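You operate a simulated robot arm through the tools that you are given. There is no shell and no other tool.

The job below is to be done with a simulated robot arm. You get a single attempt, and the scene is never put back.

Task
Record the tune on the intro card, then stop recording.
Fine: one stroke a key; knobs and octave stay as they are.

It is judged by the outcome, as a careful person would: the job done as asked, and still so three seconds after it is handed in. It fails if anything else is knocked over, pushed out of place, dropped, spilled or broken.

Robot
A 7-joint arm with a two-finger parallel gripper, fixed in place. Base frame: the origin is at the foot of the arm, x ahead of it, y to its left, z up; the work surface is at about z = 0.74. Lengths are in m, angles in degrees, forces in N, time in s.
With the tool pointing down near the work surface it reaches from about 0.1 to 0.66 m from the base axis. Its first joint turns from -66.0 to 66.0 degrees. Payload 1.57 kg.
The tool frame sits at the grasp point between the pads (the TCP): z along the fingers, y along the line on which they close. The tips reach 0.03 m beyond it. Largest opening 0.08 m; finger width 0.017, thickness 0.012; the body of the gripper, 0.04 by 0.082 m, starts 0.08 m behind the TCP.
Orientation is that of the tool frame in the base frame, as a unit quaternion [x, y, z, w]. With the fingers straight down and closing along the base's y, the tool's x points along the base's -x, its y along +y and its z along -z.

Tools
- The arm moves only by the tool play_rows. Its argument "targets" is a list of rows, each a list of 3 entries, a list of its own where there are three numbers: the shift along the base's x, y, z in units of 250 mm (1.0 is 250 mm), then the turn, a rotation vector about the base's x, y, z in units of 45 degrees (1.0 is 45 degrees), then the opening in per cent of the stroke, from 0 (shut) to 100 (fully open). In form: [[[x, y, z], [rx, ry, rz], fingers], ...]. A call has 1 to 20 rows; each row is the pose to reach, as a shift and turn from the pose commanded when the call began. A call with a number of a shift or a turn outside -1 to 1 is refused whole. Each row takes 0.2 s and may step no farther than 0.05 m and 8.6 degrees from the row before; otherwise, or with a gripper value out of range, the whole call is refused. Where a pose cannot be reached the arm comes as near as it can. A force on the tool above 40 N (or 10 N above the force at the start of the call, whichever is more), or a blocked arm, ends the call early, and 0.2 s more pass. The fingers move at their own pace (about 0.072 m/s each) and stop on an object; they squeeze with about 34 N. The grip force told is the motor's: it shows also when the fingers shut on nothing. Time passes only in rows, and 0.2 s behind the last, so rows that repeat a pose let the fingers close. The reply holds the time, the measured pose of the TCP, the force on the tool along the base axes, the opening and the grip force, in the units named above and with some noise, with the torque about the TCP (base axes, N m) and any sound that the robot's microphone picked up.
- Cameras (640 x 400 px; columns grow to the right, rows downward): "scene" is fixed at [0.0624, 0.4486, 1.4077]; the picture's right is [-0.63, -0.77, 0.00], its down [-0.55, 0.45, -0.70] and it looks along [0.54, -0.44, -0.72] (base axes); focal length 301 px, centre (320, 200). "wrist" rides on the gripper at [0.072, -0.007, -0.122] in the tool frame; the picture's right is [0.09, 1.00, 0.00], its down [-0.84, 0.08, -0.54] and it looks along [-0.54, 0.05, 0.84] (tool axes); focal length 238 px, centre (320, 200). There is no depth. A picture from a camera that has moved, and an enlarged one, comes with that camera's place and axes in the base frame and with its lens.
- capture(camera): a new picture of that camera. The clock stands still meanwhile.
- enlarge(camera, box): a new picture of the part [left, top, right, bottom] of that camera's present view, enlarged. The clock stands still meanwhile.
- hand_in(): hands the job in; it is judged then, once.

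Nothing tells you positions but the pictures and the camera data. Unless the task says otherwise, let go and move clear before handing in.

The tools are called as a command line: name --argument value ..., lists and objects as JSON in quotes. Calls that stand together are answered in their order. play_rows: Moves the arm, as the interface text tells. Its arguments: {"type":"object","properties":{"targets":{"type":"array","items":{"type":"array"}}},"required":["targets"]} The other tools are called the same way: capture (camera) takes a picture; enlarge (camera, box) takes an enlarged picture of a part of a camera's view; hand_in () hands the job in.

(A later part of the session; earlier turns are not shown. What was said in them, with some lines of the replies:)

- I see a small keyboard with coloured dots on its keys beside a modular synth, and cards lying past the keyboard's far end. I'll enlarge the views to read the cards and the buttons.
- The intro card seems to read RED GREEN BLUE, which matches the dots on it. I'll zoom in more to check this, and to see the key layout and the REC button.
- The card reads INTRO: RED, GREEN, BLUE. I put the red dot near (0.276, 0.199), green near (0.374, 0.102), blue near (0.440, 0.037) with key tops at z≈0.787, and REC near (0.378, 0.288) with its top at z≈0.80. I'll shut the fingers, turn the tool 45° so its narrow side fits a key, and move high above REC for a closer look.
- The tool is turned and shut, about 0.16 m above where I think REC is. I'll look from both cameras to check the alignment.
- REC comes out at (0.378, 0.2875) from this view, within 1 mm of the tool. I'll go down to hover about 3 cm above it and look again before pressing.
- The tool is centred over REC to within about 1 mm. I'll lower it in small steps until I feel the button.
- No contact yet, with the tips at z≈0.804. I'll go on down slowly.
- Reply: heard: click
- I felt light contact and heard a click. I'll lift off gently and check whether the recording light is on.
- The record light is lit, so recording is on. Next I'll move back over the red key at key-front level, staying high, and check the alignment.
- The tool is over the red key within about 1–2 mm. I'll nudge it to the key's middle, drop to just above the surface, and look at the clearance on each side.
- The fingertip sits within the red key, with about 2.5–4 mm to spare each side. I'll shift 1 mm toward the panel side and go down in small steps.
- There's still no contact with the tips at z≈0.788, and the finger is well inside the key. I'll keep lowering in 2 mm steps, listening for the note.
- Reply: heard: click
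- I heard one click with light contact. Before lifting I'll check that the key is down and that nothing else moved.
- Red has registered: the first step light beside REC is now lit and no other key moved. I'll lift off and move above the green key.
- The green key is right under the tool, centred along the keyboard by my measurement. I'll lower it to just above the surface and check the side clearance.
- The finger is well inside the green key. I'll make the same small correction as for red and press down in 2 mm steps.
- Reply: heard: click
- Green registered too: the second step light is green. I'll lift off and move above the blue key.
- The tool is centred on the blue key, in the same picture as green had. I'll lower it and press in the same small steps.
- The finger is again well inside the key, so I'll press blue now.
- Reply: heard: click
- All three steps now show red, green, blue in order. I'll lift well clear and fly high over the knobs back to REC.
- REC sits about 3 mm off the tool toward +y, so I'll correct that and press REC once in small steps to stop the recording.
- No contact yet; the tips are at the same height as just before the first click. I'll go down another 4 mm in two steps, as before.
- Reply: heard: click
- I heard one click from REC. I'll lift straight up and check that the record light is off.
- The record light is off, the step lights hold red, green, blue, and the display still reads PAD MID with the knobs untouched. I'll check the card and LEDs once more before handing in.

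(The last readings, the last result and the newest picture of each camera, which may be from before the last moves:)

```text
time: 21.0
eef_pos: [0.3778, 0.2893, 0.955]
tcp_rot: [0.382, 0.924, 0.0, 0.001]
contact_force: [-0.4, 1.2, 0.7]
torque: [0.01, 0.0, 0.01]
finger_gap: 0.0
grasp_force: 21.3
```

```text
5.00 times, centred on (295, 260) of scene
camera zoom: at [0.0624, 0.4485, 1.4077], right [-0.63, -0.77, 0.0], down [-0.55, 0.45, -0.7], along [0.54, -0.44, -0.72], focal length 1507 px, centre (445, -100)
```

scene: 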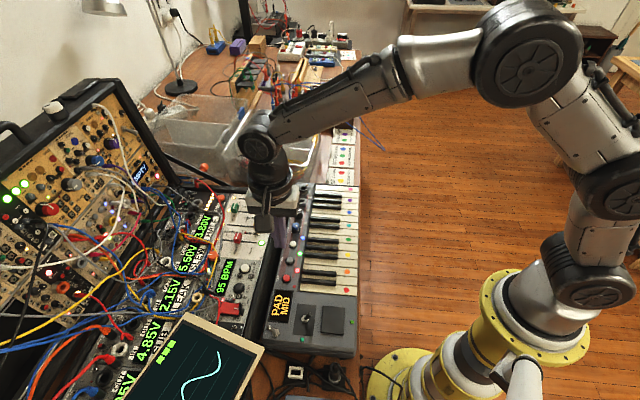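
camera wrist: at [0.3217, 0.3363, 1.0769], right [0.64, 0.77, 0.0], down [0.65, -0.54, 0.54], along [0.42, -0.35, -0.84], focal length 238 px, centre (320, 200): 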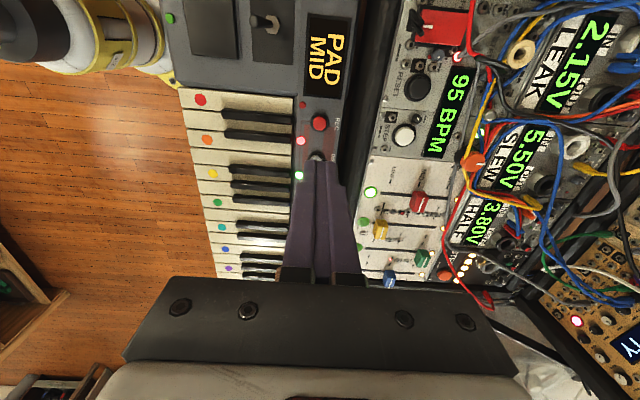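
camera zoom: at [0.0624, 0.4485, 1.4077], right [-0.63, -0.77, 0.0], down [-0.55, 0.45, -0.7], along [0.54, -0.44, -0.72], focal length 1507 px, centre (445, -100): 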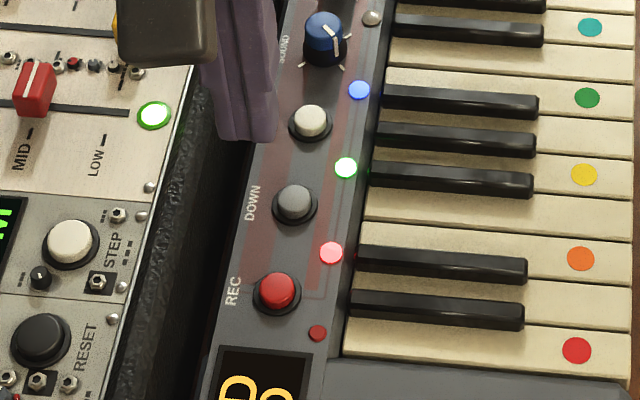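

The intro card reads RED GREEN BLUE and the recorded steps match it. Recording is stopped and the arm is clear, so I'm handing in.

hand_in

```text
The job is handed in.
```

The intro tune is recorded and the recording is stopped. I pressed REC, played red, green and blue with one stroke each, then pressed REC again.

- **Recording:** the three step lights on the keyboard show red, green and blue in that order, matching the card. The record light is off.
- **Left alone:** I didn't touch the knobs or the octave buttons. The keyboard display still reads PAD MID. The card says 90 BPM, but the synth still shows 95 BPM because you asked for the knobs to stay as they are.
- **Surroundings:** I saw nothing else moved or knocked over, and the arm was lifted clear before I handed in.
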